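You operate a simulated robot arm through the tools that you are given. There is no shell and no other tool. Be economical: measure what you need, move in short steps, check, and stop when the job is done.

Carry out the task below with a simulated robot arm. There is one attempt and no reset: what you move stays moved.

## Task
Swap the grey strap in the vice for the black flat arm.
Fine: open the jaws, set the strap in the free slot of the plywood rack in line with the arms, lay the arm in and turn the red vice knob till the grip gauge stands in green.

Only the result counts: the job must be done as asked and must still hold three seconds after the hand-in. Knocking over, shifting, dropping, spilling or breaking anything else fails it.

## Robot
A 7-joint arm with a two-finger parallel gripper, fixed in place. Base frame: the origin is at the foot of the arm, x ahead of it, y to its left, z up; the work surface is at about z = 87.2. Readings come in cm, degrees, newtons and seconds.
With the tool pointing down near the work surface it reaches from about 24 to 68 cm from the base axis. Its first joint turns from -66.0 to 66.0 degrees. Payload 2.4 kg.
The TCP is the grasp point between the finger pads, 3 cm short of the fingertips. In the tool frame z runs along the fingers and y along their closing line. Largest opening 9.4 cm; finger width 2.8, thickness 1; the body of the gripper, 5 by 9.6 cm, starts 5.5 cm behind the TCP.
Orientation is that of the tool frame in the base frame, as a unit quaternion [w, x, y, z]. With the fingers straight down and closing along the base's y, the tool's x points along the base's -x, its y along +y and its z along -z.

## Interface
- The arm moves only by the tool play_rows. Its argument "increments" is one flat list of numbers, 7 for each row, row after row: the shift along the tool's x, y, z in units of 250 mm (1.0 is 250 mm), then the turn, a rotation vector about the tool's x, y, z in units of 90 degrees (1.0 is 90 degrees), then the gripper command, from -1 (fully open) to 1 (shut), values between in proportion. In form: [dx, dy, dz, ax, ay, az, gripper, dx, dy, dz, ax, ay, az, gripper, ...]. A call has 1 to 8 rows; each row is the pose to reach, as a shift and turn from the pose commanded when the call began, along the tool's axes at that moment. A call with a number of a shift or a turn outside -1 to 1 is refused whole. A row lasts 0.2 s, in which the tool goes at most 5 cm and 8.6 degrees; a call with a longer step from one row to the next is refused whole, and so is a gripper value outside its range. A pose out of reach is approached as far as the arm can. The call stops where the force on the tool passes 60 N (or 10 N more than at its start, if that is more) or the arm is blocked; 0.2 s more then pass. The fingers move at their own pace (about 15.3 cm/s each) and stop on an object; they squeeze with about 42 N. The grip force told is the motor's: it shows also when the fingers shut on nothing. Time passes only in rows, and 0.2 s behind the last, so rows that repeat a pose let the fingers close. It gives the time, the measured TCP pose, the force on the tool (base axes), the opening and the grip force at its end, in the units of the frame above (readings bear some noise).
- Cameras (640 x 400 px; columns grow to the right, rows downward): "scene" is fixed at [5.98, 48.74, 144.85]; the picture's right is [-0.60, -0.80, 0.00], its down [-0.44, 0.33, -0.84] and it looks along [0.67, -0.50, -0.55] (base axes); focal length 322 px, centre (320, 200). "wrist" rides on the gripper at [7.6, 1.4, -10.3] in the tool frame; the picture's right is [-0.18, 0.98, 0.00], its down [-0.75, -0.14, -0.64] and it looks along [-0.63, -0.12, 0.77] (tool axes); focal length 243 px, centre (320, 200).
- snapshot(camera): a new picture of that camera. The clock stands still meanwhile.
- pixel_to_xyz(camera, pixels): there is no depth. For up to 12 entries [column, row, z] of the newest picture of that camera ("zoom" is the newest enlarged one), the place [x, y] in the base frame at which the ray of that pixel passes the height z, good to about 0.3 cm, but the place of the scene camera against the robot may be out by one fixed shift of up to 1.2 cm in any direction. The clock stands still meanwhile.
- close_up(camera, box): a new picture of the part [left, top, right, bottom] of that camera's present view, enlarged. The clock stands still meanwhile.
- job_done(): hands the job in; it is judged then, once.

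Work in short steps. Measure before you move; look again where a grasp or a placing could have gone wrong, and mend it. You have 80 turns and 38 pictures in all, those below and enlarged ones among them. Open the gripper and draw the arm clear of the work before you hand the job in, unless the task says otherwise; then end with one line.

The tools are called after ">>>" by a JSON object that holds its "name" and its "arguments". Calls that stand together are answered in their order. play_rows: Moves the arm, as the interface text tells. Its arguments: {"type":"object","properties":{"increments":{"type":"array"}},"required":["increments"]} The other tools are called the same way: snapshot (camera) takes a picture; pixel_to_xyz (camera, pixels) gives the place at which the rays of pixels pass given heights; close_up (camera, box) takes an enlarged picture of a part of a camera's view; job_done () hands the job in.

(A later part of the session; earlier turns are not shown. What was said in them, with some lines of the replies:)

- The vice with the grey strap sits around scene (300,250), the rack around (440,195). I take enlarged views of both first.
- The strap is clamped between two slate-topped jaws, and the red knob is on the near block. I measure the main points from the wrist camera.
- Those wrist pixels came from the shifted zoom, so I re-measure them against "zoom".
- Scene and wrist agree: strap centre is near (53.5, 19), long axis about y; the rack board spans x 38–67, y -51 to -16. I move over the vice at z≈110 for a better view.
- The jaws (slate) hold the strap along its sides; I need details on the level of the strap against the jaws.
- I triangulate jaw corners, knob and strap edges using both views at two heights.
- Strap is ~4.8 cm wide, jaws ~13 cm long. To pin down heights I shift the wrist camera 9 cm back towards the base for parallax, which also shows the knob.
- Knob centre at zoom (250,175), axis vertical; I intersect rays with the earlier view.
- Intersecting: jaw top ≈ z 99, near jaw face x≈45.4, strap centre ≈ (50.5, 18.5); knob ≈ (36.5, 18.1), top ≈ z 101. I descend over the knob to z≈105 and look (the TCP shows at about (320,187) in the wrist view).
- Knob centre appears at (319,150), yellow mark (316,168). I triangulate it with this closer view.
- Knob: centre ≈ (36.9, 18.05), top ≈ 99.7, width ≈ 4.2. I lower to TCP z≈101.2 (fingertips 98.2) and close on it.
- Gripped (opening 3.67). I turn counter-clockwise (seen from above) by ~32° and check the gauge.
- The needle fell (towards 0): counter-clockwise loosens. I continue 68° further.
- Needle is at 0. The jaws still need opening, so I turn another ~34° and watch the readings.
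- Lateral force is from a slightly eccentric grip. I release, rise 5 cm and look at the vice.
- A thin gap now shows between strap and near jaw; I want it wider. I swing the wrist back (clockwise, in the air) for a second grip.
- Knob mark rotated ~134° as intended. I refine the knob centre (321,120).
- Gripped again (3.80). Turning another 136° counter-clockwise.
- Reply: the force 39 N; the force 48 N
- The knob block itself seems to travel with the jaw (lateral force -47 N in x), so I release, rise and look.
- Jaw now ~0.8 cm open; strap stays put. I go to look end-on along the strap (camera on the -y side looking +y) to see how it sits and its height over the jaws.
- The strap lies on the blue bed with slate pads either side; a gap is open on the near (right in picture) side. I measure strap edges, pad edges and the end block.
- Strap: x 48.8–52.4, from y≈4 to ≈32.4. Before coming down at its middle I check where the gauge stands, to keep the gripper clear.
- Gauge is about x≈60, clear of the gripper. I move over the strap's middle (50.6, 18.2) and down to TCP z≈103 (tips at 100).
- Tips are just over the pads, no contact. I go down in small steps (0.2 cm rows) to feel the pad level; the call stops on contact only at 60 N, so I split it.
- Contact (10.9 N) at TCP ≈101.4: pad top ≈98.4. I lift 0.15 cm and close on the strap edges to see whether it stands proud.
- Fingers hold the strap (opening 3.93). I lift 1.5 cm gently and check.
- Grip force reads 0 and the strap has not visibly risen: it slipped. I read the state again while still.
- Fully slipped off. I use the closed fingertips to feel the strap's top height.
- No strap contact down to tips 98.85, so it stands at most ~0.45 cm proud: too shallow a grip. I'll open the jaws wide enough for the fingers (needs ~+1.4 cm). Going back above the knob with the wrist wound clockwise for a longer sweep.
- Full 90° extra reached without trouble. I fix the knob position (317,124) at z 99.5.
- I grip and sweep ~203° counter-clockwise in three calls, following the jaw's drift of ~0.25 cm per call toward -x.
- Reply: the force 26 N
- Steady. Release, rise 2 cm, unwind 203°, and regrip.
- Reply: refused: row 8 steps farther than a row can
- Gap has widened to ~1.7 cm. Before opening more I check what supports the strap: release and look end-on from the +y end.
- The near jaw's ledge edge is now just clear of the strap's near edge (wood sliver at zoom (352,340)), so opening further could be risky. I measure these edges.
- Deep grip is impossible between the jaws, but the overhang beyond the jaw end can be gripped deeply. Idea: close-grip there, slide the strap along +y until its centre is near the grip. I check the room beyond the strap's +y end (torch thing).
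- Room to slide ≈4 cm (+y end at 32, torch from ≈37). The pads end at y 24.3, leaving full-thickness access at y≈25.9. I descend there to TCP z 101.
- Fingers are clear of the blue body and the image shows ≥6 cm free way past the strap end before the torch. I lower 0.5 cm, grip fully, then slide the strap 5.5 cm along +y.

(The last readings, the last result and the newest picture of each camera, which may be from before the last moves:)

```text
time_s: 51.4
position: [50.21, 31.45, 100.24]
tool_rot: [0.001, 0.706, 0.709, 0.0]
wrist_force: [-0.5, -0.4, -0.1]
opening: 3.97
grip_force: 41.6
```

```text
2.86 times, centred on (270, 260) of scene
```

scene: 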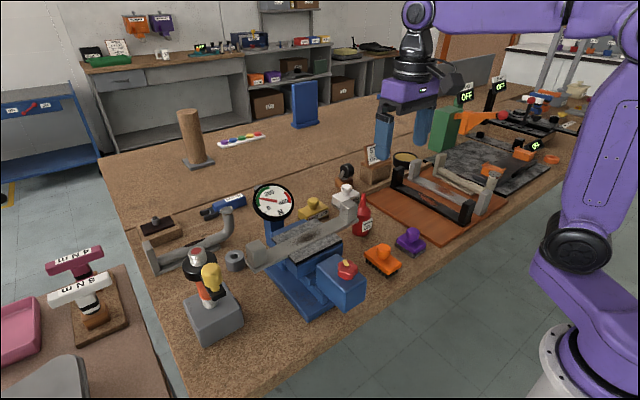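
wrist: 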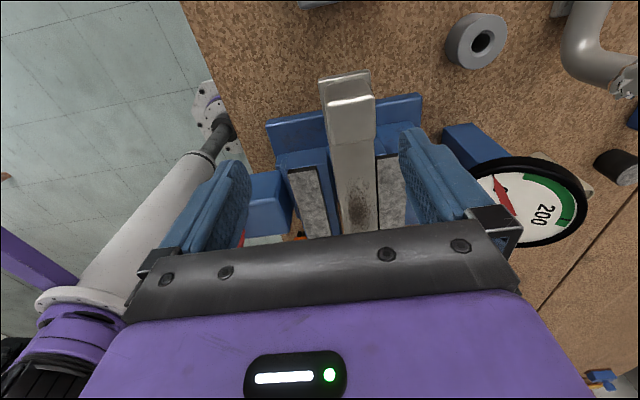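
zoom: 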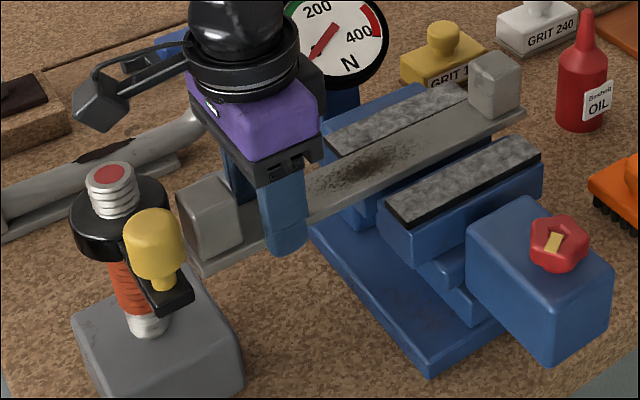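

The strap slid cleanly (centre now ≈ y 23.6). I release, move back to y≈25.9 and regrip near its centre.

>>> {"name": "play_rows", "arguments": {"increments": [0, 0, 0, 0, 0, 0, -0.3, 0, 0, 0, 0, 0, 0, -0.3, -0.07, 0, 0, 0, 0, 0, -0.3, -0.14, 0, 0, 0, 0, 0, -0.3, -0.21, 0, 0, 0, 0, 0, -0.3, -0.22, 0, 0, 0, 0, 0, 1, -0.22, 0, 0, 0, 0, 0, 1, -0.22, 0, 0, 0, 0, 0, 1]}}

>>> {"name": "play_rows", "arguments": {"increments": [0, 0, -0.01, 0, 0, 0, 1, 0, 0, -0.02, 0, 0, 0, 1, 0, 0, -0.04, 0, 0, 0, 1]}}

>>> {"name": "close_up", "arguments": {"camera": "scene", "box": [200, 190, 340, 330]}}

```text
time_s: 53.2
position: [50.17, 25.87, 100.18]
tool_rot: [0.0, 0.705, 0.709, 0.0]
wrist_force: [-0.5, -0.3, 0.6]
opening: 3.93
grip_force: 41.8
```

```text
time_s: 54.0
position: [50.21, 25.86, 101.25]
tool_rot: [0.0, 0.706, 0.709, 0.0]
wrist_force: [-0.8, 0.4, -4.1]
opening: 3.93
grip_force: 41.8
```

```text
2.86 times, centred on (270, 260) of scene
```

zoom: 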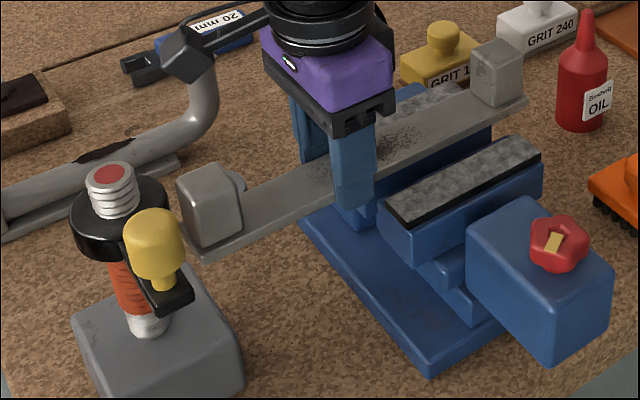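

Lifted level; weight ≈0.4 kg, grip firm at 41.8 N. I lift to z≈114, then carry toward the rack while turning 90° counter-clockwise.

>>> {"name": "play_rows", "arguments": {"increments": [0, 0, -0.06, 0, 0, 0, 1, 0, 0, -0.15, 0, 0, 0, 1, 0, 0, -0.24, 0, 0, 0, 1, 0, 0, -0.33, 0, 0, 0, 1, 0, 0, -0.42, 0, 0, 0, 1, 0, 0, -0.49, 0, 0, 0, 1, 0, 0, -0.51, 0, 0, 0, 1]}}

>>> {"name": "play_rows", "arguments": {"increments": [-0.1, 0, 0, 0, 0, -0.06, 1, -0.22, 0, 0, 0, 0, -0.12, 1, -0.35, 0, 0, 0, 0, -0.185, 1, -0.48, 0, 0, 0, 0, -0.25, 1, -0.61, 0, 0, 0, 0, -0.315, 1, -0.74, 0, 0, 0, 0, -0.38, 1, -0.87, 0, 0, 0, 0, -0.44, 1, -1.0, 0, 0, 0, 0, -0.5, 1]}}

>>> {"name": "play_rows", "arguments": {"increments": [-0.08, -0.076, 0, 0, 0, -0.065, 1, -0.165, -0.155, 0, 0, 0, -0.13, 1, -0.25, -0.235, 0, 0, 0, -0.2, 1, -0.335, -0.315, 0, 0, 0, -0.27, 1, -0.42, -0.395, 0, 0, 0, -0.34, 1, -0.49, -0.462, 0, 0, 0, -0.4, 1, -0.55, -0.518, 0, 0, 0, -0.455, 1, -0.58, -0.546, 0, 0, 0, -0.5, 1]}}

>>> {"name": "snapshot", "arguments": {"camera": "wrist"}}

```text
time_s: 55.6
position: [50.25, 25.87, 114.01]
tool_rot: [-0.001, 0.706, 0.709, -0.001]
wrist_force: [-0.7, 0.5, -3.9]
opening: 3.97
grip_force: 41.8
```

```text
time_s: 57.4
position: [50.38, 0.94, 114.1]
tool_rot: [0.0, 0.38, 0.925, 0.0]
wrist_force: [0.0, 0.4, -4.2]
opening: 3.97
grip_force: 41.5
```

```text
time_s: 59.2
position: [51.02, -19.05, 113.99]
tool_rot: [0.0, -0.002, 1.0, -0.001]
wrist_force: [0.0, -0.2, -4.0]
opening: 3.95
grip_force: 41.1
```

```text
8 pictures are left
```

wrist: 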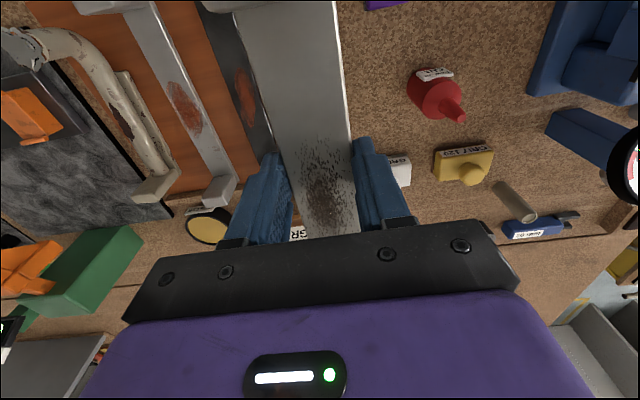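

The strap hangs over the free slot. I measure the arms' lines on the board: grey bar centre (184,103), (222,178); black rust (245,97); black bar points; beige.

>>> {"name": "pixel_to_xyz", "arguments": {"camera": "wrist", "pixels": [[184, 103, 89.2], [146, 25, 89.2], [210, 160, 89.2], [245, 97, 89.2], [222, 25, 89.2], [115, 105, 90], [203, 205, 89.2], [228, 205, 89.2], [204, 205, 88], [322, 180, 111.8], [290, 30, 111.8], [345, 100, 111.8]]}}

>>> {"name": "pixel_to_xyz", "arguments": {"camera": "scene", "pixels": [[394, 185, 89.2], [410, 170, 92.9], [465, 220, 88], [471, 216, 88], [475, 197, 93], [458, 206, 93], [401, 165, 93], [417, 158, 93], [371, 198, 87.8], [445, 241, 87.8]]}}

```text
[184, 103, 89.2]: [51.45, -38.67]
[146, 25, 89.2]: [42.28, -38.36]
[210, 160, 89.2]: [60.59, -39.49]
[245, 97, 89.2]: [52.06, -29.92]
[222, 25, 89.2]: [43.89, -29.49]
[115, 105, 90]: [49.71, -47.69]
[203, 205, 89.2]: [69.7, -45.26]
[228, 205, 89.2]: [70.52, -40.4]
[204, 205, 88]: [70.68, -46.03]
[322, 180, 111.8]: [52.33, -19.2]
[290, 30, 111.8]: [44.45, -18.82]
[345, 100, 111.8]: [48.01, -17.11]
```

```text
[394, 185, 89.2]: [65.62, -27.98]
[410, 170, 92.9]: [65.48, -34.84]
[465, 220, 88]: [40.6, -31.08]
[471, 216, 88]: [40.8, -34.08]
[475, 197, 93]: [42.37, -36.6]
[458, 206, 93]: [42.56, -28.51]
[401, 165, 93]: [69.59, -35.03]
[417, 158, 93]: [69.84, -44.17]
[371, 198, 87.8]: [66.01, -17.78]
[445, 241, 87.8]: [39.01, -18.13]
```

Slot pitch ≈9 (beige -47.7, grey -38.7, black -29.8), so the free slot is at y≈-20.8. For x alignment I check the arms' far/near ends.

>>> {"name": "pixel_to_xyz", "arguments": {"camera": "scene", "pixels": [[464.9, 226, 88], [390.8, 187.3, 88], [481.5, 216.5, 88], [408.5, 179.5, 88], [457.5, 229, 87.6], [368, 200, 87.6]]}}

>>> {"name": "pixel_to_xyz", "arguments": {"camera": "wrist", "pixels": [[220, 180, 93], [210, 207, 90], [222, 205, 90], [236, 178, 93], [205, 192, 93], [160, 180, 90], [176, 172, 90], [133, 197, 90]]}}

```text
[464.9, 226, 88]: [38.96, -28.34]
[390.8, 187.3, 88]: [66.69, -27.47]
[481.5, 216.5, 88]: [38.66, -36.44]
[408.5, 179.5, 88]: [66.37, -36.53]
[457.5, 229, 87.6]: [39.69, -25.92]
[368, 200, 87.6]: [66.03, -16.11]
```

```text
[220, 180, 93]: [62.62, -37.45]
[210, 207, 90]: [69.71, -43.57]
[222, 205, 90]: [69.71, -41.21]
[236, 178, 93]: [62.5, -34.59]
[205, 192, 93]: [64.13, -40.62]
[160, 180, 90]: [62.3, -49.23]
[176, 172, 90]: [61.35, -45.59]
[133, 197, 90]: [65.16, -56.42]
```

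Slots fit -48, -39, -30, -21 with arm centres at x≈51.7. I lower the strap over y=-21, TCP x=49.5 (strap centre is +2.2), to TCP z≈92.5.

>>> {"name": "play_rows", "arguments": {"increments": [0.03, -0.04, 0.08, 0, 0, 0, 1, 0.061, -0.078, 0.2, 0, 0, 0, 1, 0.061, -0.078, 0.34, 0, 0, 0, 1, 0.061, -0.078, 0.48, 0, 0, 0, 1, 0.061, -0.078, 0.62, 0, 0, 0, 1, 0.061, -0.078, 0.74, 0, 0, 0, 1, 0.061, -0.078, 0.82, 0, 0, 0, 1, 0.061, -0.078, 0.86, 0, 0, 0, 1]}}

>>> {"name": "snapshot", "arguments": {"camera": "scene"}}

```text
time_s: 61.0
position: [49.68, -20.94, 92.43]
tool_rot: [0.0, -0.002, 1.0, 0.0]
wrist_force: [0.0, -0.4, -4.4]
opening: 3.95
grip_force: 42.2
```

```text
7 pictures are left
```

scene: 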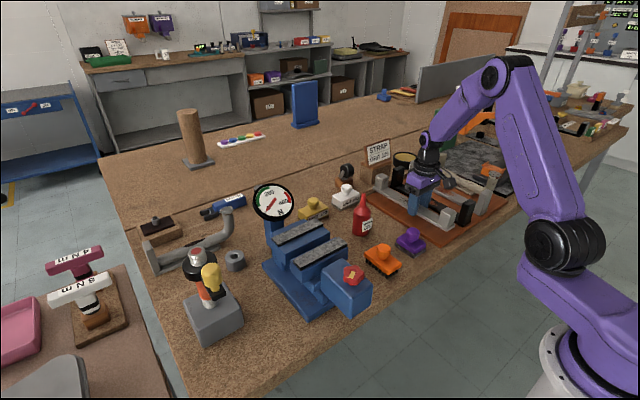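

Strap hangs beside the black arm, aligned. I lower the last centimetre in small steps watching force.

>>> {"name": "play_rows", "arguments": {"increments": [0, 0, 0.02, 0, 0, 0, 1, 0, 0, 0.04, 0, 0, 0, 1]}}

>>> {"name": "play_rows", "arguments": {"increments": [0, 0, 0.012, 0, 0, 0, 1]}}

>>> {"name": "play_rows", "arguments": {"increments": [0, 0, 0.008, 0, 0, 0, 1]}}

```text
time_s: 61.6
position: [49.46, -20.91, 91.47]
tool_rot: [0.0, -0.002, 1.0, 0.0]
wrist_force: [0.4, 0.7, -4.5]
opening: 3.97
grip_force: 42.2
```

```text
time_s: 62.0
position: [49.54, -20.95, 91.17]
tool_rot: [0.0, -0.001, 1.0, 0.0]
wrist_force: [-0.5, 0.8, -5.4]
opening: 3.95
grip_force: 42.6
```

```text
time_s: 62.4
position: [49.48, -21.01, 91.03]
tool_rot: [0.0, -0.002, 1.0, 0.001]
wrist_force: [0.3, -0.2, -4.4]
opening: 3.97
grip_force: 41.6
```

>>> {"name": "play_rows", "arguments": {"increments": [0, 0, 0.008, 0, 0, 0, 1]}}

>>> {"name": "play_rows", "arguments": {"increments": [0, 0, 0.006, 0, 0, 0, 1]}}

```text
time_s: 62.8
position: [49.49, -20.98, 90.9]
tool_rot: [0.0, -0.002, 1.0, 0.0]
wrist_force: [0.6, 0.5, -4.6]
opening: 3.98
grip_force: 42.0
```

```text
time_s: 63.2
position: [49.51, -21.06, 90.71]
tool_rot: [0.0, -0.002, 1.0, 0.0]
wrist_force: [-0.1, 0.3, -5.1]
opening: 3.95
grip_force: 41.5
```

Still hanging freely; I continue gently.

>>> {"name": "play_rows", "arguments": {"increments": [0, 0, 0.008, 0, 0, 0, 1]}}

>>> {"name": "play_rows", "arguments": {"increments": [0, 0, 0.006, 0, 0, 0, 1]}}

```text
time_s: 63.6
position: [49.48, -20.89, 90.39]
tool_rot: [0.0, -0.002, 1.0, 0.0]
wrist_force: [0.3, -1.1, -4.6]
opening: 3.95
grip_force: 41.9
```

```text
time_s: 64.0
position: [49.51, -20.89, 90.3]
tool_rot: [0.0, -0.002, 1.0, 0.0]
wrist_force: [-0.2, -0.1, -3.7]
opening: 3.96
grip_force: 41.7
```

>>> {"name": "play_rows", "arguments": {"increments": [0, 0, 0.006, 0, 0, 0, 1]}}

>>> {"name": "play_rows", "arguments": {"increments": [0, 0, 0.006, 0, 0, 0, 1]}}

```text
time_s: 64.4
position: [49.57, -20.82, 90.17]
tool_rot: [0.0, -0.002, 1.0, 0.001]
wrist_force: [-2.6, 1.0, 0.0]
opening: 3.98
grip_force: 41.9
```

```text
time_s: 64.8
position: [49.48, -20.94, 90.27]
tool_rot: [0.001, -0.002, 1.0, 0.0]
wrist_force: [-7.9, 2.5, 26.2]
opening: 3.95
grip_force: 42.5
```

Contact (26 N) at TCP ≈90.2. I relax 0.15 cm, open partly, rise and move over the black arm (y -30).

>>> {"name": "play_rows", "arguments": {"increments": [0, 0, -0.006, 0, 0, 0, 1, 0, 0, -0.006, 0, 0, 0, -0.15, 0, 0, -0.006, 0, 0, 0, -0.15, 0, 0, -0.06, 0, 0, 0, -0.15, 0, 0, -0.2, 0, 0, 0, -0.15, 0, 0, -0.38, 0, 0, 0, -0.15]}}

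>>> {"name": "play_rows", "arguments": {"increments": [-0.02, -0.12, -0.1, 0, 0, 0, -1, -0.05, -0.24, -0.26, 0, 0, 0, -1, -0.09, -0.364, -0.4, 0, 0, 0, -1]}}

>>> {"name": "snapshot", "arguments": {"camera": "wrist"}}

```text
time_s: 66.2
position: [49.45, -20.83, 99.55]
tool_rot: [-0.001, -0.002, 1.0, 0.001]
wrist_force: [-0.4, 0.0, 0.1]
opening: 5.39
grip_force: 0.0
```

```text
refused: row 2 steps farther than a row can; nothing moved
```

```text
6 pictures are left
```

wrist: 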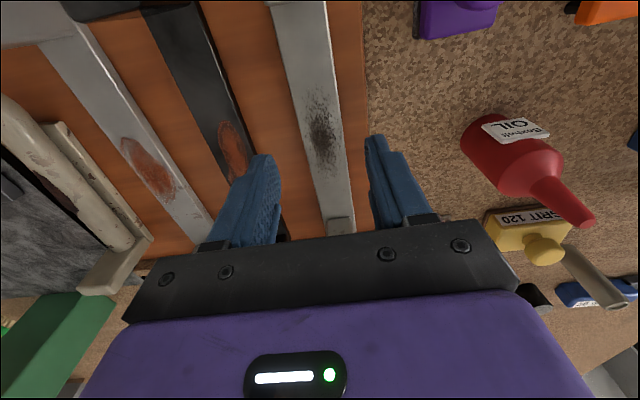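

The strap lies parallel in the free slot and its middle mark (322,140) is in line with the other marks (232,155), (150,170). I measure positions to aim at the black arm.

>>> {"name": "pixel_to_xyz", "arguments": {"camera": "wrist", "pixels": [[322, 140, 88.8], [232, 155, 88.8], [150, 170, 88.8], [197, 90, 88.8], [170, 22, 88.8], [178, 90, 88.8], [217, 90, 88.8], [290, 90, 88.8], [330, 90, 88.8], [326, 218, 92.5]]}}

```text
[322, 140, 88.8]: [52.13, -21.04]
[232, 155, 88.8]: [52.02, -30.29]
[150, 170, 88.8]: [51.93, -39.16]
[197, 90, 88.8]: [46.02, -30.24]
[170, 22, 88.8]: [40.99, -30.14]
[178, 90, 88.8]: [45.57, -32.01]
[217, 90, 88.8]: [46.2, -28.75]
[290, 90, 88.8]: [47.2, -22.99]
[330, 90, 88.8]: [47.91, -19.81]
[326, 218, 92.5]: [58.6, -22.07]
```

Strap and arms' marks are at x 52.1/52.0/51.9, y -21.0/-30.3/-39.2: in line. Next I go to the black arm, gripping at x≈49.8 (2.2 off its centre, as for the strap), and lower to TCP 90.5.

>>> {"name": "play_rows", "arguments": {"increments": [-0.005, -0.12, 0, 0, 0, 0, -0.5, -0.01, -0.25, 0, 0, 0, 0, -0.5, -0.014, -0.375, 0, 0, 0, 0, -0.5, -0.014, -0.375, 0.12, 0, 0, 0, -0.5, -0.014, -0.375, 0.24, 0, 0, 0, -0.5, -0.014, -0.375, 0.32, 0, 0, 0, -0.5, -0.014, -0.375, 0.36, 0, 0, 0, -0.5]}}

>>> {"name": "play_rows", "arguments": {"increments": [0, 0, 0, 0, 0, 0, 1, 0, 0, 0, 0, 0, 0, 1, 0, 0, 0, 0, 0, 0, 1]}}

>>> {"name": "play_rows", "arguments": {"increments": [0, 0, -0.02, 0, 0, 0, 1, 0, 0, -0.04, 0, 0, 0, 1, 0, 0, -0.08, 0, 0, 0, 1]}}

```text
time_s: 67.8
position: [49.9, -30.37, 90.41]
tool_rot: [0.0, -0.002, 1.0, 0.0]
wrist_force: [0.6, -0.1, 0.5]
opening: 7.04
grip_force: 0.1
```

```text
time_s: 68.6
position: [49.88, -30.31, 90.53]
tool_rot: [0.0, -0.002, 1.0, 0.0]
wrist_force: [0.6, 0.6, 0.6]
opening: 3.95
grip_force: 42.3
```

```text
time_s: 69.4
position: [49.88, -30.32, 92.52]
tool_rot: [0.0, -0.001, 1.0, 0.0]
wrist_force: [-0.4, -0.1, -6.2]
opening: 3.97
grip_force: 42.4
```

Black arm lifted (opening 3.97, 6.2 N). I raise it and carry it to the vice's +y end, turning 90° clockwise.

>>> {"name": "play_rows", "arguments": {"increments": [0, 0, -0.06, 0, 0, 0, 1, 0, 0, -0.18, 0, 0, 0, 1, 0, 0, -0.31, 0, 0, 0, 1, 0, 0, -0.44, 0, 0, 0, 1, 0, 0, -0.57, 0, 0, 0, 1, 0, 0, -0.7, 0, 0, 0, 1, 0, 0, -0.81, 0, 0, 0, 1, 0, 0, -0.86, 0, 0, 0, 1]}}

>>> {"name": "play_rows", "arguments": {"increments": [0, 0.1, 0, 0, 0, 0.06, 1, 0, 0.22, 0, 0, 0, 0.12, 1, 0, 0.35, 0, 0, 0, 0.185, 1, 0, 0.48, 0, 0, 0, 0.25, 1, 0, 0.61, 0, 0, 0, 0.315, 1, 0, 0.74, 0, 0, 0, 0.38, 1, 0, 0.87, 0, 0, 0, 0.44, 1, 0, 1.0, 0, 0, 0, 0.5, 1]}}

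>>> {"name": "play_rows", "arguments": {"increments": [0.11, 0.112, 0, 0, 0, 0.065, 1, 0.23, 0.235, 0, 0, 0, 0.13, 1, 0.35, 0.36, 0, 0, 0, 0.2, 1, 0.47, 0.485, 0, 0, 0, 0.27, 1, 0.59, 0.61, 0, 0, 0, 0.34, 1, 0.71, 0.73, 0, 0, 0, 0.4, 1, 0.81, 0.83, 0, 0, 0, 0.455, 1, 0.871, 0.894, 0, 0, 0, 0.5, 1]}}

```text
time_s: 71.2
position: [49.81, -30.31, 113.96]
tool_rot: [0.001, -0.002, 1.0, 0.0]
wrist_force: [-0.3, 0.5, -6.4]
opening: 3.97
grip_force: 41.7
```

```text
time_s: 73.0
position: [49.8, -5.28, 113.98]
tool_rot: [-0.001, 0.382, 0.924, 0.0]
wrist_force: [-0.4, 0.7, -6.4]
opening: 3.95
grip_force: 42.2
```

```text
time_s: 74.8
position: [50.05, 25.96, 113.88]
tool_rot: [0.0, 0.707, 0.708, -0.001]
wrist_force: [0.7, 0.3, -6.6]
opening: 3.99
grip_force: 42.0
```

Over the jaw end at (50.05, 25.96). I lower to TCP ≈101.6.

>>> {"name": "play_rows", "arguments": {"increments": [0, 0.004, 0.06, 0, 0, 0, 1, 0, 0.006, 0.16, 0, 0, 0, 1, 0, 0.006, 0.26, 0, 0, 0, 1, 0, 0.006, 0.36, 0, 0, 0, 1, 0, 0.006, 0.44, 0, 0, 0, 1, 0, 0.006, 0.49, 0, 0, 0, 1]}}

>>> {"name": "close_up", "arguments": {"camera": "scene", "box": [190, 180, 370, 320]}}

```text
time_s: 76.2
position: [50.21, 25.87, 101.63]
tool_rot: [0.0, 0.706, 0.708, 0.0]
wrist_force: [0.5, -0.3, -5.9]
opening: 3.97
grip_force: 42.0
```

```text
2.86 times, centred on (280, 250) of scene
```

zoom: 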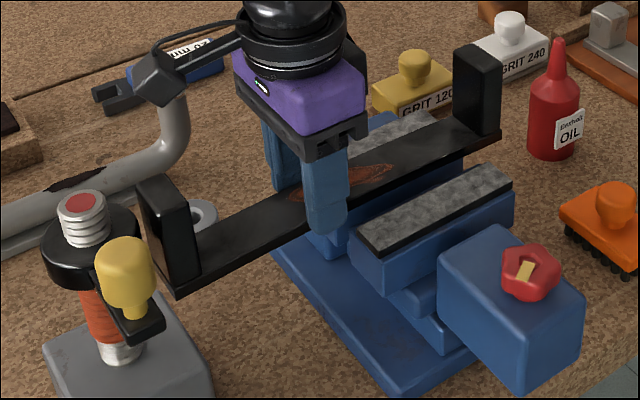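

Arm is level and positioned as the strap was. I lower in small steps to find the ledge.

>>> {"name": "play_rows", "arguments": {"increments": [0, 0, 0.016, 0, 0, 0, 1, 0, 0, 0.03, 0, 0, 0, 1]}}

>>> {"name": "play_rows", "arguments": {"increments": [0, 0, 0.008, 0, 0, 0, 1]}}

>>> {"name": "play_rows", "arguments": {"increments": [0, 0, 0.006, 0, 0, 0, 1]}}

```text
time_s: 76.8
position: [50.34, 25.8, 101.06]
tool_rot: [0.001, 0.706, 0.709, 0.001]
wrist_force: [-0.1, 0.5, 1.0]
opening: 3.98
grip_force: 42.2
```

```text
time_s: 77.2
position: [50.28, 25.87, 101.06]
tool_rot: [0.001, 0.706, 0.708, 0.002]
wrist_force: [-7.5, -4.0, 24.8]
opening: 3.96
grip_force: 42.2
```

```text
time_s: 77.6
position: [50.32, 25.84, 100.91]
tool_rot: [0.001, 0.706, 0.708, 0.002]
wrist_force: [-8.7, -3.8, 33.5]
opening: 3.96
grip_force: 42.2
```

Contact at TCP ≈101.05 (bar bottom ≈97.75, below the pad tops 98.4: on the ledge). I relax, open partly, move +y 5.5 cm, and regrip lower for the slide.

>>> {"name": "play_rows", "arguments": {"increments": [0, 0, -0.008, 0, 0, 0, 1, 0, 0, -0.008, 0, 0, 0, -0.3, 0, 0, -0.008, 0, 0, 0, -0.3, 0.08, 0, -0.008, 0, 0, 0, -0.3, 0.16, 0, -0.008, 0, 0, 0, -0.3, 0.22, 0, -0.008, 0, 0, 0, -0.3]}}

>>> {"name": "close_up", "arguments": {"camera": "scene", "box": [190, 180, 370, 320]}}

```text
time_s: 79.0
position: [50.32, 31.49, 100.78]
tool_rot: [-0.001, 0.706, 0.708, -0.001]
wrist_force: [-0.5, 0.8, -0.7]
opening: 6.14
grip_force: 0.0
```

```text
2.86 times, centred on (280, 250) of scene
```

zoom: 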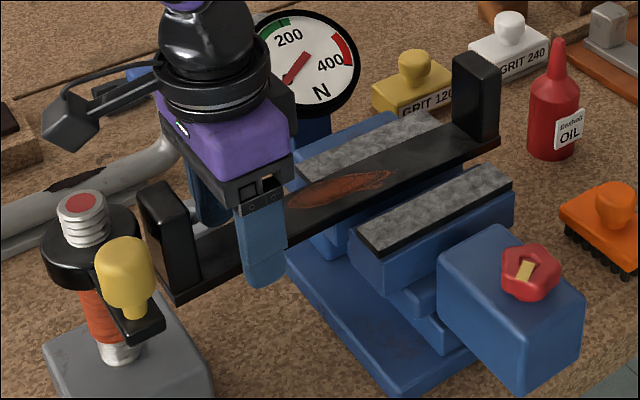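

Arm rests level between the pads. I lower 0.4, grip and slide it -y 5.6 cm to centre it in the jaws.

>>> {"name": "play_rows", "arguments": {"increments": [0, 0, 0.014, 0, 0, 0, -0.3, 0, 0, 0.014, 0, 0, 0, 1, 0, 0, 0.014, 0, 0, 0, 1, 0, 0, 0.014, 0, 0, 0, 1]}}

>>> {"name": "play_rows", "arguments": {"increments": [-0.03, 0, 0, 0, 0, 0, 1, -0.06, 0, 0, 0, 0, 0, 1, -0.09, 0, 0, 0, 0, 0, 1, -0.12, 0, 0, 0, 0, 0, 1, -0.15, 0, 0, 0, 0, 0, 1, -0.18, 0, 0, 0, 0, 0, 1, -0.21, 0, 0, 0, 0, 0, 1, -0.224, 0, 0, 0, 0, 0, 1]}}

```text
time_s: 80.0
position: [50.21, 31.47, 100.58]
tool_rot: [0.0, 0.706, 0.708, -0.001]
wrist_force: [0.7, 1.3, 2.7]
opening: 3.97
grip_force: 41.7
```

```text
time_s: 81.8
position: [50.23, 25.81, 100.57]
tool_rot: [0.0, 0.705, 0.709, 0.0]
wrist_force: [0.6, 3.7, 5.0]
opening: 3.98
grip_force: 42.5
```

Arm centred (≈ y 18.1). I nudge it +x toward the fixed pad, release, rise, and go above the knob (35.35, 17.9) with the wrist wound counter-clockwise.

>>> {"name": "play_rows", "arguments": {"increments": [0, 0.006, 0, 0, 0, 0, 1, 0, 0.012, 0, 0, 0, 0, 1, 0, 0.012, 0, 0, 0, 0, -0.4, 0, 0.012, 0, 0, 0, 0, -0.4, 0, 0.012, -0.1, 0, 0, 0, -0.4, 0, 0.012, -0.22, 0, 0, 0, -0.4, 0, 0.012, -0.337, 0, 0, 0, -0.4]}}

>>> {"name": "play_rows", "arguments": {"increments": [-0.04, -0.076, 0, 0, 0, -0.094, -1, -0.08, -0.152, 0, 0, 0, -0.188, -1, -0.12, -0.228, 0, 0, 0, -0.282, -1, -0.16, -0.304, 0, 0, 0, -0.376, -1, -0.2, -0.38, 0, 0, 0, -0.47, -1, -0.24, -0.456, 0, 0, 0, -0.564, -1, -0.28, -0.532, 0, 0, 0, -0.658, -1, -0.314, -0.607, 0, 0, 0, -0.752, -1]}}

>>> {"name": "play_rows", "arguments": {"increments": [0, 0, 0, 0, 0, -0.094, -1, 0, 0, 0, 0, 0, -0.188, -1, 0, 0, 0, 0, 0, -0.282, -1, 0, 0, 0, 0, 0, -0.376, -1, 0, 0, 0, 0, 0, -0.47, -1, 0, 0, 0, 0, 0, -0.564, -1, 0, 0, 0, 0, 0, -0.658, -1, 0, 0, 0, 0, 0, -0.752, -1]}}

>>> {"name": "play_rows", "arguments": {"increments": [0, 0, 0, 0, 0, -0.094, -1, 0, 0, 0, 0, 0, -0.188, -1, 0, 0, 0, 0, 0, -0.282, -1, 0, 0, 0, 0, 0, -0.376, -1, 0, 0, 0, 0, 0, -0.47, -1, 0, 0, 0, 0, 0, -0.564, -1, 0, 0, 0, 0, 0, -0.658, -1, 0, 0, 0, 0, 0, -0.752, -1]}}

```text
time_s: 83.4
position: [50.61, 25.96, 109.04]
tool_rot: [0.0, 0.706, 0.709, -0.001]
wrist_force: [-0.3, 0.8, -0.3]
opening: 6.58
grip_force: 0.0
```

```text
time_s: 85.2
position: [35.36, 17.84, 109.11]
tool_rot: [0.001, 0.19, 0.982, -0.001]
wrist_force: [0.6, 0.0, -1.1]
opening: 9.42
grip_force: 0.0
```

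```text
time_s: 87.0
position: [35.44, 17.86, 109.0]
tool_rot: [0.0, -0.388, 0.922, 0.0]
wrist_force: [-0.6, -0.8, -0.3]
opening: 9.39
grip_force: 0.1
```

```text
time_s: 88.8
position: [35.43, 17.88, 109.0]
tool_rot: [0.001, 0.836, -0.549, 0.0]
wrist_force: [-0.3, 0.5, 0.0]
opening: 9.38
grip_force: 0.0
```

At (35.4,17.9), θ≈293°. I descend, grip, and tighten clockwise 203° following the jaw's +x travel.

>>> {"name": "play_rows", "arguments": {"increments": [0, 0, 0.15, 0, 0, 0, -1, 0, 0, 0.26, 0, 0, 0, -1, 0, 0, 0.31, 0, 0, 0, -1, 0, 0, 0.31, 0, 0, 0, 1, 0, 0, 0.31, 0, 0, 0, 1, 0, 0, 0.31, 0, 0, 0, 1]}}

>>> {"name": "play_rows", "arguments": {"increments": [0.001, -0.001, 0, 0, 0, 0.094, 1, 0.001, -0.002, 0, 0, 0, 0.188, 1, 0.002, -0.003, 0, 0, 0, 0.282, 1, 0.002, -0.005, 0, 0, 0, 0.376, 1, 0.003, -0.006, 0, 0, 0, 0.47, 1, 0.003, -0.007, 0, 0, 0, 0.564, 1, 0.004, -0.008, 0, 0, 0, 0.658, 1, 0.004, -0.009, 0, 0, 0, 0.752, 1]}}

>>> {"name": "play_rows", "arguments": {"increments": [-0.001, -0.001, 0, 0, 0, 0.094, 1, -0.002, -0.002, 0, 0, 0, 0.188, 1, -0.003, -0.003, 0, 0, 0, 0.282, 1, -0.004, -0.004, 0, 0, 0, 0.376, 1, -0.005, -0.005, 0, 0, 0, 0.47, 1, -0.006, -0.006, 0, 0, 0, 0.564, 1, -0.007, -0.007, 0, 0, 0, 0.658, 1, -0.007, -0.007, 0, 0, 0, 0.752, 1]}}

>>> {"name": "play_rows", "arguments": {"increments": [-0.001, 0, 0, 0, 0, 0.094, 1, -0.002, 0.001, 0, 0, 0, 0.188, 1, -0.004, 0.001, 0, 0, 0, 0.282, 1, -0.005, 0.002, 0, 0, 0, 0.376, 1, -0.006, 0.002, 0, 0, 0, 0.47, 1, -0.007, 0.003, 0, 0, 0, 0.564, 1, -0.008, 0.003, 0, 0, 0, 0.658, 1, -0.009, 0.004, 0, 0, 0, 0.752, 1]}}

```text
time_s: 90.2
position: [35.43, 17.92, 101.25]
tool_rot: [0.001, 0.835, -0.551, 0.0]
wrist_force: [1.7, -1.3, -6.4]
opening: 3.78
grip_force: 45.0
```

```text
time_s: 92.0
position: [35.57, 17.85, 101.15]
tool_rot: [-0.001, -0.386, 0.922, 0.0]
wrist_force: [-13.8, 3.1, 4.5]
opening: 3.78
grip_force: 45.2
```

```text
time_s: 93.8
position: [35.9, 18.13, 101.15]
tool_rot: [-0.002, 0.194, 0.981, 0.001]
wrist_force: [-22.7, 18.5, 8.2]
opening: 3.79
grip_force: 44.9
```

```text
time_s: 95.6
position: [36.12, 17.84, 101.24]
tool_rot: [0.0, 0.707, 0.707, -0.001]
wrist_force: [-8.1, -9.9, 3.8]
opening: 3.63
grip_force: 44.9
```

Now release, rise 2 cm, unwind 203°, and regrip.

>>> {"name": "play_rows", "arguments": {"increments": [0, 0, 0, 0, 0, 0, -1, 0, 0, 0, 0, 0, 0, -1, 0, 0, -0.08, 0, 0, 0, -1]}}

>>> {"name": "play_rows", "arguments": {"increments": [0, 0, 0, 0, 0, -0.094, -1, 0, 0, 0, 0, 0, -0.188, -1, 0, 0, 0, 0, 0, -0.282, -1, 0, 0, 0, 0, 0, -0.376, -1, 0, 0, 0, 0, 0, -0.47, -1, 0, 0, 0, 0, 0, -0.564, -1, 0, 0, 0, 0, 0, -0.658, -1, 0, 0, 0, 0, 0, -0.752, -1]}}

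>>> {"name": "play_rows", "arguments": {"increments": [0, 0, 0, 0, 0, -0.094, -1, 0, 0, 0, 0, 0, -0.188, -1, 0, 0, 0, 0, 0, -0.282, -1, 0, 0, 0, 0, 0, -0.376, -1, 0, 0, 0, 0, 0, -0.47, -1, 0, 0, 0, 0, 0, -0.564, -1, 0, 0, 0, 0, 0, -0.658, -1, 0, 0, 0, 0, 0, -0.752, -1]}}

>>> {"name": "play_rows", "arguments": {"increments": [0, 0, 0, 0, 0, -0.094, -1, 0, 0, 0, 0, 0, -0.188, -1, 0, 0, 0, 0, 0, -0.282, -1, 0, 0, 0, 0, 0, -0.376, -1, 0, 0, 0, 0, 0, -0.47, -1, 0, 0, 0, 0, 0, -0.564, -1, 0, 0, 0, 0, 0, -0.658, -1, 0, 0, 0, 0, 0, -0.752, -1]}}

>>> {"name": "play_rows", "arguments": {"increments": [0, 0, 0.04, 0, 0, 0, -1, 0, 0, 0.08, 0, 0, 0, -1, 0, 0, 0.08, 0, 0, 0, 1, 0, 0, 0.08, 0, 0, 0, 1, 0, 0, 0.08, 0, 0, 0, 1]}}

```text
time_s: 96.4
position: [36.13, 17.81, 103.17]
tool_rot: [0.001, 0.706, 0.708, -0.001]
wrist_force: [0.4, 1.3, -0.8]
opening: 9.4
grip_force: 0.0
```

```text
time_s: 98.2
position: [36.13, 17.94, 103.24]
tool_rot: [-0.001, 0.191, 0.982, 0.0]
wrist_force: [1.1, -0.9, -0.5]
opening: 9.37
grip_force: 0.3
```

```text
time_s: 100.0
position: [36.1, 17.93, 103.16]
tool_rot: [0.001, -0.388, 0.922, 0.0]
wrist_force: [-0.9, 1.0, 0.2]
opening: 9.39
grip_force: 0.0
```

```text
time_s: 101.8
position: [36.1, 17.84, 103.2]
tool_rot: [0.0, 0.836, -0.548, -0.001]
wrist_force: [-0.5, 0.0, -0.6]
opening: 9.38
grip_force: 0.0
```

```text
time_s: 103.0
position: [36.06, 17.83, 101.21]
tool_rot: [0.001, 0.835, -0.551, 0.0]
wrist_force: [-2.8, -1.6, 0.8]
opening: 3.79
grip_force: 45.0
```

Regripped; second 203° clockwise sweep (contact expected near its end).

>>> {"name": "play_rows", "arguments": {"increments": [0.001, -0.001, 0, 0, 0, 0.094, 1, 0.001, -0.002, 0, 0, 0, 0.188, 1, 0.002, -0.003, 0, 0, 0, 0.282, 1, 0.002, -0.005, 0, 0, 0, 0.376, 1, 0.003, -0.006, 0, 0, 0, 0.47, 1, 0.003, -0.007, 0, 0, 0, 0.564, 1, 0.004, -0.008, 0, 0, 0, 0.658, 1, 0.004, -0.009, 0, 0, 0, 0.752, 1]}}

>>> {"name": "play_rows", "arguments": {"increments": [-0.001, -0.001, 0, 0, 0, 0.094, 1, -0.002, -0.002, 0, 0, 0, 0.188, 1, -0.003, -0.003, 0, 0, 0, 0.282, 1, -0.004, -0.004, 0, 0, 0, 0.376, 1, -0.005, -0.005, 0, 0, 0, 0.47, 1, -0.006, -0.006, 0, 0, 0, 0.564, 1, -0.007, -0.007, 0, 0, 0, 0.658, 1, -0.007, -0.007, 0, 0, 0, 0.752, 1]}}

>>> {"name": "play_rows", "arguments": {"increments": [-0.001, 0, 0, 0, 0, 0.094, 1, -0.002, 0.001, 0, 0, 0, 0.188, 1, -0.004, 0.001, 0, 0, 0, 0.282, 1, -0.005, 0.002, 0, 0, 0, 0.376, 1, -0.006, 0.002, 0, 0, 0, 0.47, 1, -0.007, 0.003, 0, 0, 0, 0.564, 1, -0.008, 0.003, 0, 0, 0, 0.658, 1, -0.009, 0.004, 0, 0, 0, 0.752, 1]}}

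>>> {"name": "close_up", "arguments": {"camera": "scene", "box": [230, 170, 390, 310]}}

```text
time_s: 104.8
position: [36.23, 17.97, 101.18]
tool_rot: [-0.001, -0.385, 0.923, 0.0]
wrist_force: [-19.4, -2.6, 16.2]
opening: 3.8
grip_force: 45.4
```

```text
time_s: 106.6
position: [36.61, 18.01, 101.15]
tool_rot: [-0.002, 0.193, 0.981, 0.002]
wrist_force: [-22.0, 18.8, 8.6]
opening: 3.81
grip_force: 44.8
```

```text
time_s: 108.4
position: [36.82, 17.74, 101.31]
tool_rot: [0.001, 0.707, 0.707, -0.001]
wrist_force: [0.7, -11.4, 8.3]
opening: 3.62
grip_force: 44.9
```

```text
2.86 times, centred on (310, 240) of scene
```

zoom: 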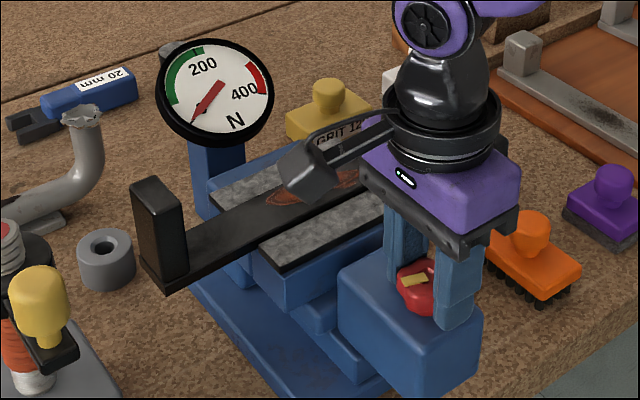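

Needle still at 0, jaw about at the arm; no slip (mark angle as expected). I release, unwind 135°, regrip and turn ~85° clockwise.

>>> {"name": "play_rows", "arguments": {"increments": [0, 0, 0, 0, 0, 0, -1, 0, 0, 0, 0, 0, 0, -1, 0, 0, -0.08, 0, 0, 0, -1]}}

>>> {"name": "play_rows", "arguments": {"increments": [0, 0, 0, 0, 0, -0.094, -1, 0, 0, 0, 0, 0, -0.188, -1, 0, 0, 0, 0, 0, -0.282, -1, 0, 0, 0, 0, 0, -0.376, -1, 0, 0, 0, 0, 0, -0.47, -1, 0, 0, 0, 0, 0, -0.564, -1, 0, 0, 0, 0, 0, -0.658, -1, 0, 0, 0, 0, 0, -0.752, -1]}}

>>> {"name": "play_rows", "arguments": {"increments": [0, 0, 0, 0, 0, -0.094, -1, 0, 0, 0, 0, 0, -0.188, -1, 0, 0, 0, 0, 0, -0.282, -1, 0, 0, 0, 0, 0, -0.376, -1, 0, 0, 0, 0, 0, -0.47, -1, 0, 0, 0, 0, 0, -0.564, -1, 0, 0, 0, 0, 0, -0.658, -1, 0, 0, 0, 0, 0, -0.752, -1]}}

>>> {"name": "play_rows", "arguments": {"increments": [0, 0, 0.04, 0, 0, 0, -1, 0, 0, 0.08, 0, 0, 0, -1, 0, 0, 0.08, 0, 0, 0, 1, 0, 0, 0.08, 0, 0, 0, 1, 0, 0, 0.08, 0, 0, 0, 1]}}

>>> {"name": "play_rows", "arguments": {"increments": [0, 0, 0, 0, 0, 0.094, 1, 0, 0, 0, 0, 0, 0.188, 1, 0, 0, 0, 0, 0, 0.282, 1, 0, 0, 0, 0, 0, 0.376, 1, 0, 0, 0, 0, 0, 0.47, 1, 0, 0, 0, 0, 0, 0.564, 1, 0, 0, 0, 0, 0, 0.658, 1, 0, 0, 0, 0, 0, 0.752, 1]}}

>>> {"name": "play_rows", "arguments": {"increments": [0, 0, 0, 0, 0, 0.094, 1, 0, 0, 0, 0, 0, 0.188, 1]}}

>>> {"name": "close_up", "arguments": {"camera": "scene", "box": [230, 170, 330, 240]}}

```text
time_s: 109.2
position: [36.86, 17.91, 103.27]
tool_rot: [0.0, 0.706, 0.709, 0.0]
wrist_force: [0.6, 0.5, -0.5]
opening: 9.39
grip_force: 0.1
```

```text
time_s: 111.0
position: [36.82, 17.93, 103.15]
tool_rot: [0.0, 0.19, 0.982, 0.0]
wrist_force: [0.0, 1.0, -0.9]
opening: 9.4
grip_force: 0.0
```

```text
time_s: 112.8
position: [36.9, 17.97, 103.2]
tool_rot: [0.0, -0.388, 0.922, 0.0]
wrist_force: [1.3, 0.3, -0.3]
opening: 9.4
grip_force: 0.0
```

```text
time_s: 114.0
position: [36.9, 17.93, 101.18]
tool_rot: [0.0, -0.388, 0.922, 0.0]
wrist_force: [-1.5, 2.7, -1.8]
opening: 3.75
grip_force: 45.2
```

```text
time_s: 115.8
position: [36.98, 18.04, 101.13]
tool_rot: [0.001, 0.193, 0.981, 0.001]
wrist_force: [2.0, 15.4, -5.3]
opening: 3.75
grip_force: 45.2
```

```text
time_s: 116.4
position: [36.8, 18.08, 101.21]
tool_rot: [0.001, 0.335, 0.942, 0.001]
wrist_force: [3.6, 20.2, -7.0]
opening: 3.75
grip_force: 44.3
```

```text
5.71 times, centred on (280, 205) of scene
```

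zoom: 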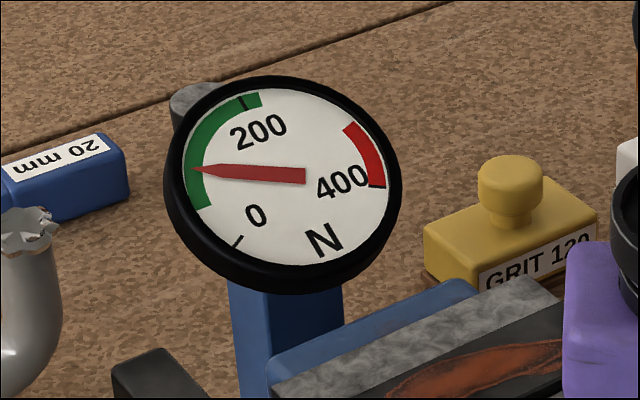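

Needle is inside green at its lower third. I turn 17° more towards mid-green, then release and rise.

>>> {"name": "play_rows", "arguments": {"increments": [0, 0, 0, 0, 0, 0.094, 1, 0, 0, 0, 0, 0, 0.188, 1, 0, 0, 0, 0, 0, 0.188, 1]}}

>>> {"name": "play_rows", "arguments": {"increments": [0, 0, 0, 0, 0, 0, -1, 0, 0, 0, 0, 0, 0, -1, 0, 0, -0.08, 0, 0, 0, -1, 0, 0, -0.24, 0, 0, 0, -1, 0, 0, -0.42, 0, 0, 0, -1]}}

>>> {"name": "play_rows", "arguments": {"increments": [0.15, -0.1, 0, 0, 0, 0, -1, 0.25, -0.2, 0, 0, 0, 0, -1, 0.25, -0.2, 0, 0, 0, 0, -1, 0.25, -0.2, 0, 0, 0, 0, -1, 0.25, -0.2, 0, 0, 0, 0, -1]}}

>>> {"name": "close_up", "arguments": {"camera": "scene", "box": [230, 150, 500, 330]}}

```text
time_s: 117.2
position: [37.02, 18.08, 101.2]
tool_rot: [0.002, 0.47, 0.883, 0.001]
wrist_force: [8.5, 21.4, -3.3]
opening: 3.74
grip_force: 45.5
```

```text
time_s: 118.4
position: [36.88, 18.06, 111.7]
tool_rot: [0.0, 0.47, 0.883, -0.001]
wrist_force: [0.4, 0.4, 0.2]
opening: 9.38
grip_force: 0.0
```

```text
time_s: 119.6
position: [29.25, 20.39, 111.67]
tool_rot: [0.0, 0.47, 0.883, 0.0]
wrist_force: [0.1, 0.1, 0.0]
opening: 9.4
grip_force: 0.0
```

```text
2.22 times, centred on (365, 240) of scene
```

zoom: 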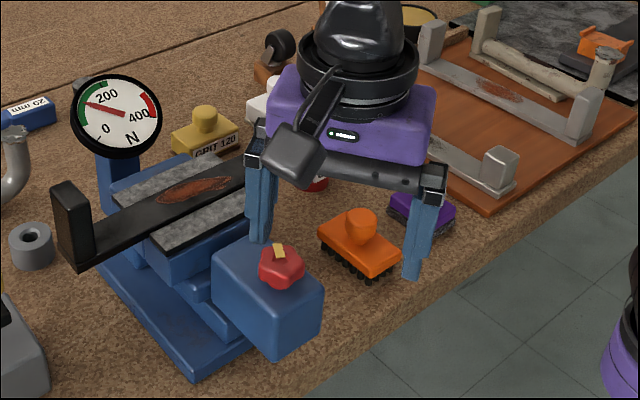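

The needle stands mid-green, the black arm is clamped and level, the strap lies in the rack in line with the arms, and the gripper is open and clear. I hand in.

>>> {"name": "job_done", "arguments": {}}

```text
The job is handed in.
```

I clamped the black arm in the vice with the grip gauge at mid-green, set the grey strap in the rack's free slot in line with the arms, and drew the open gripper clear before handing in. While I was taking the strap out, my first shallow grip on it slipped, but the strap stayed in the jaws.
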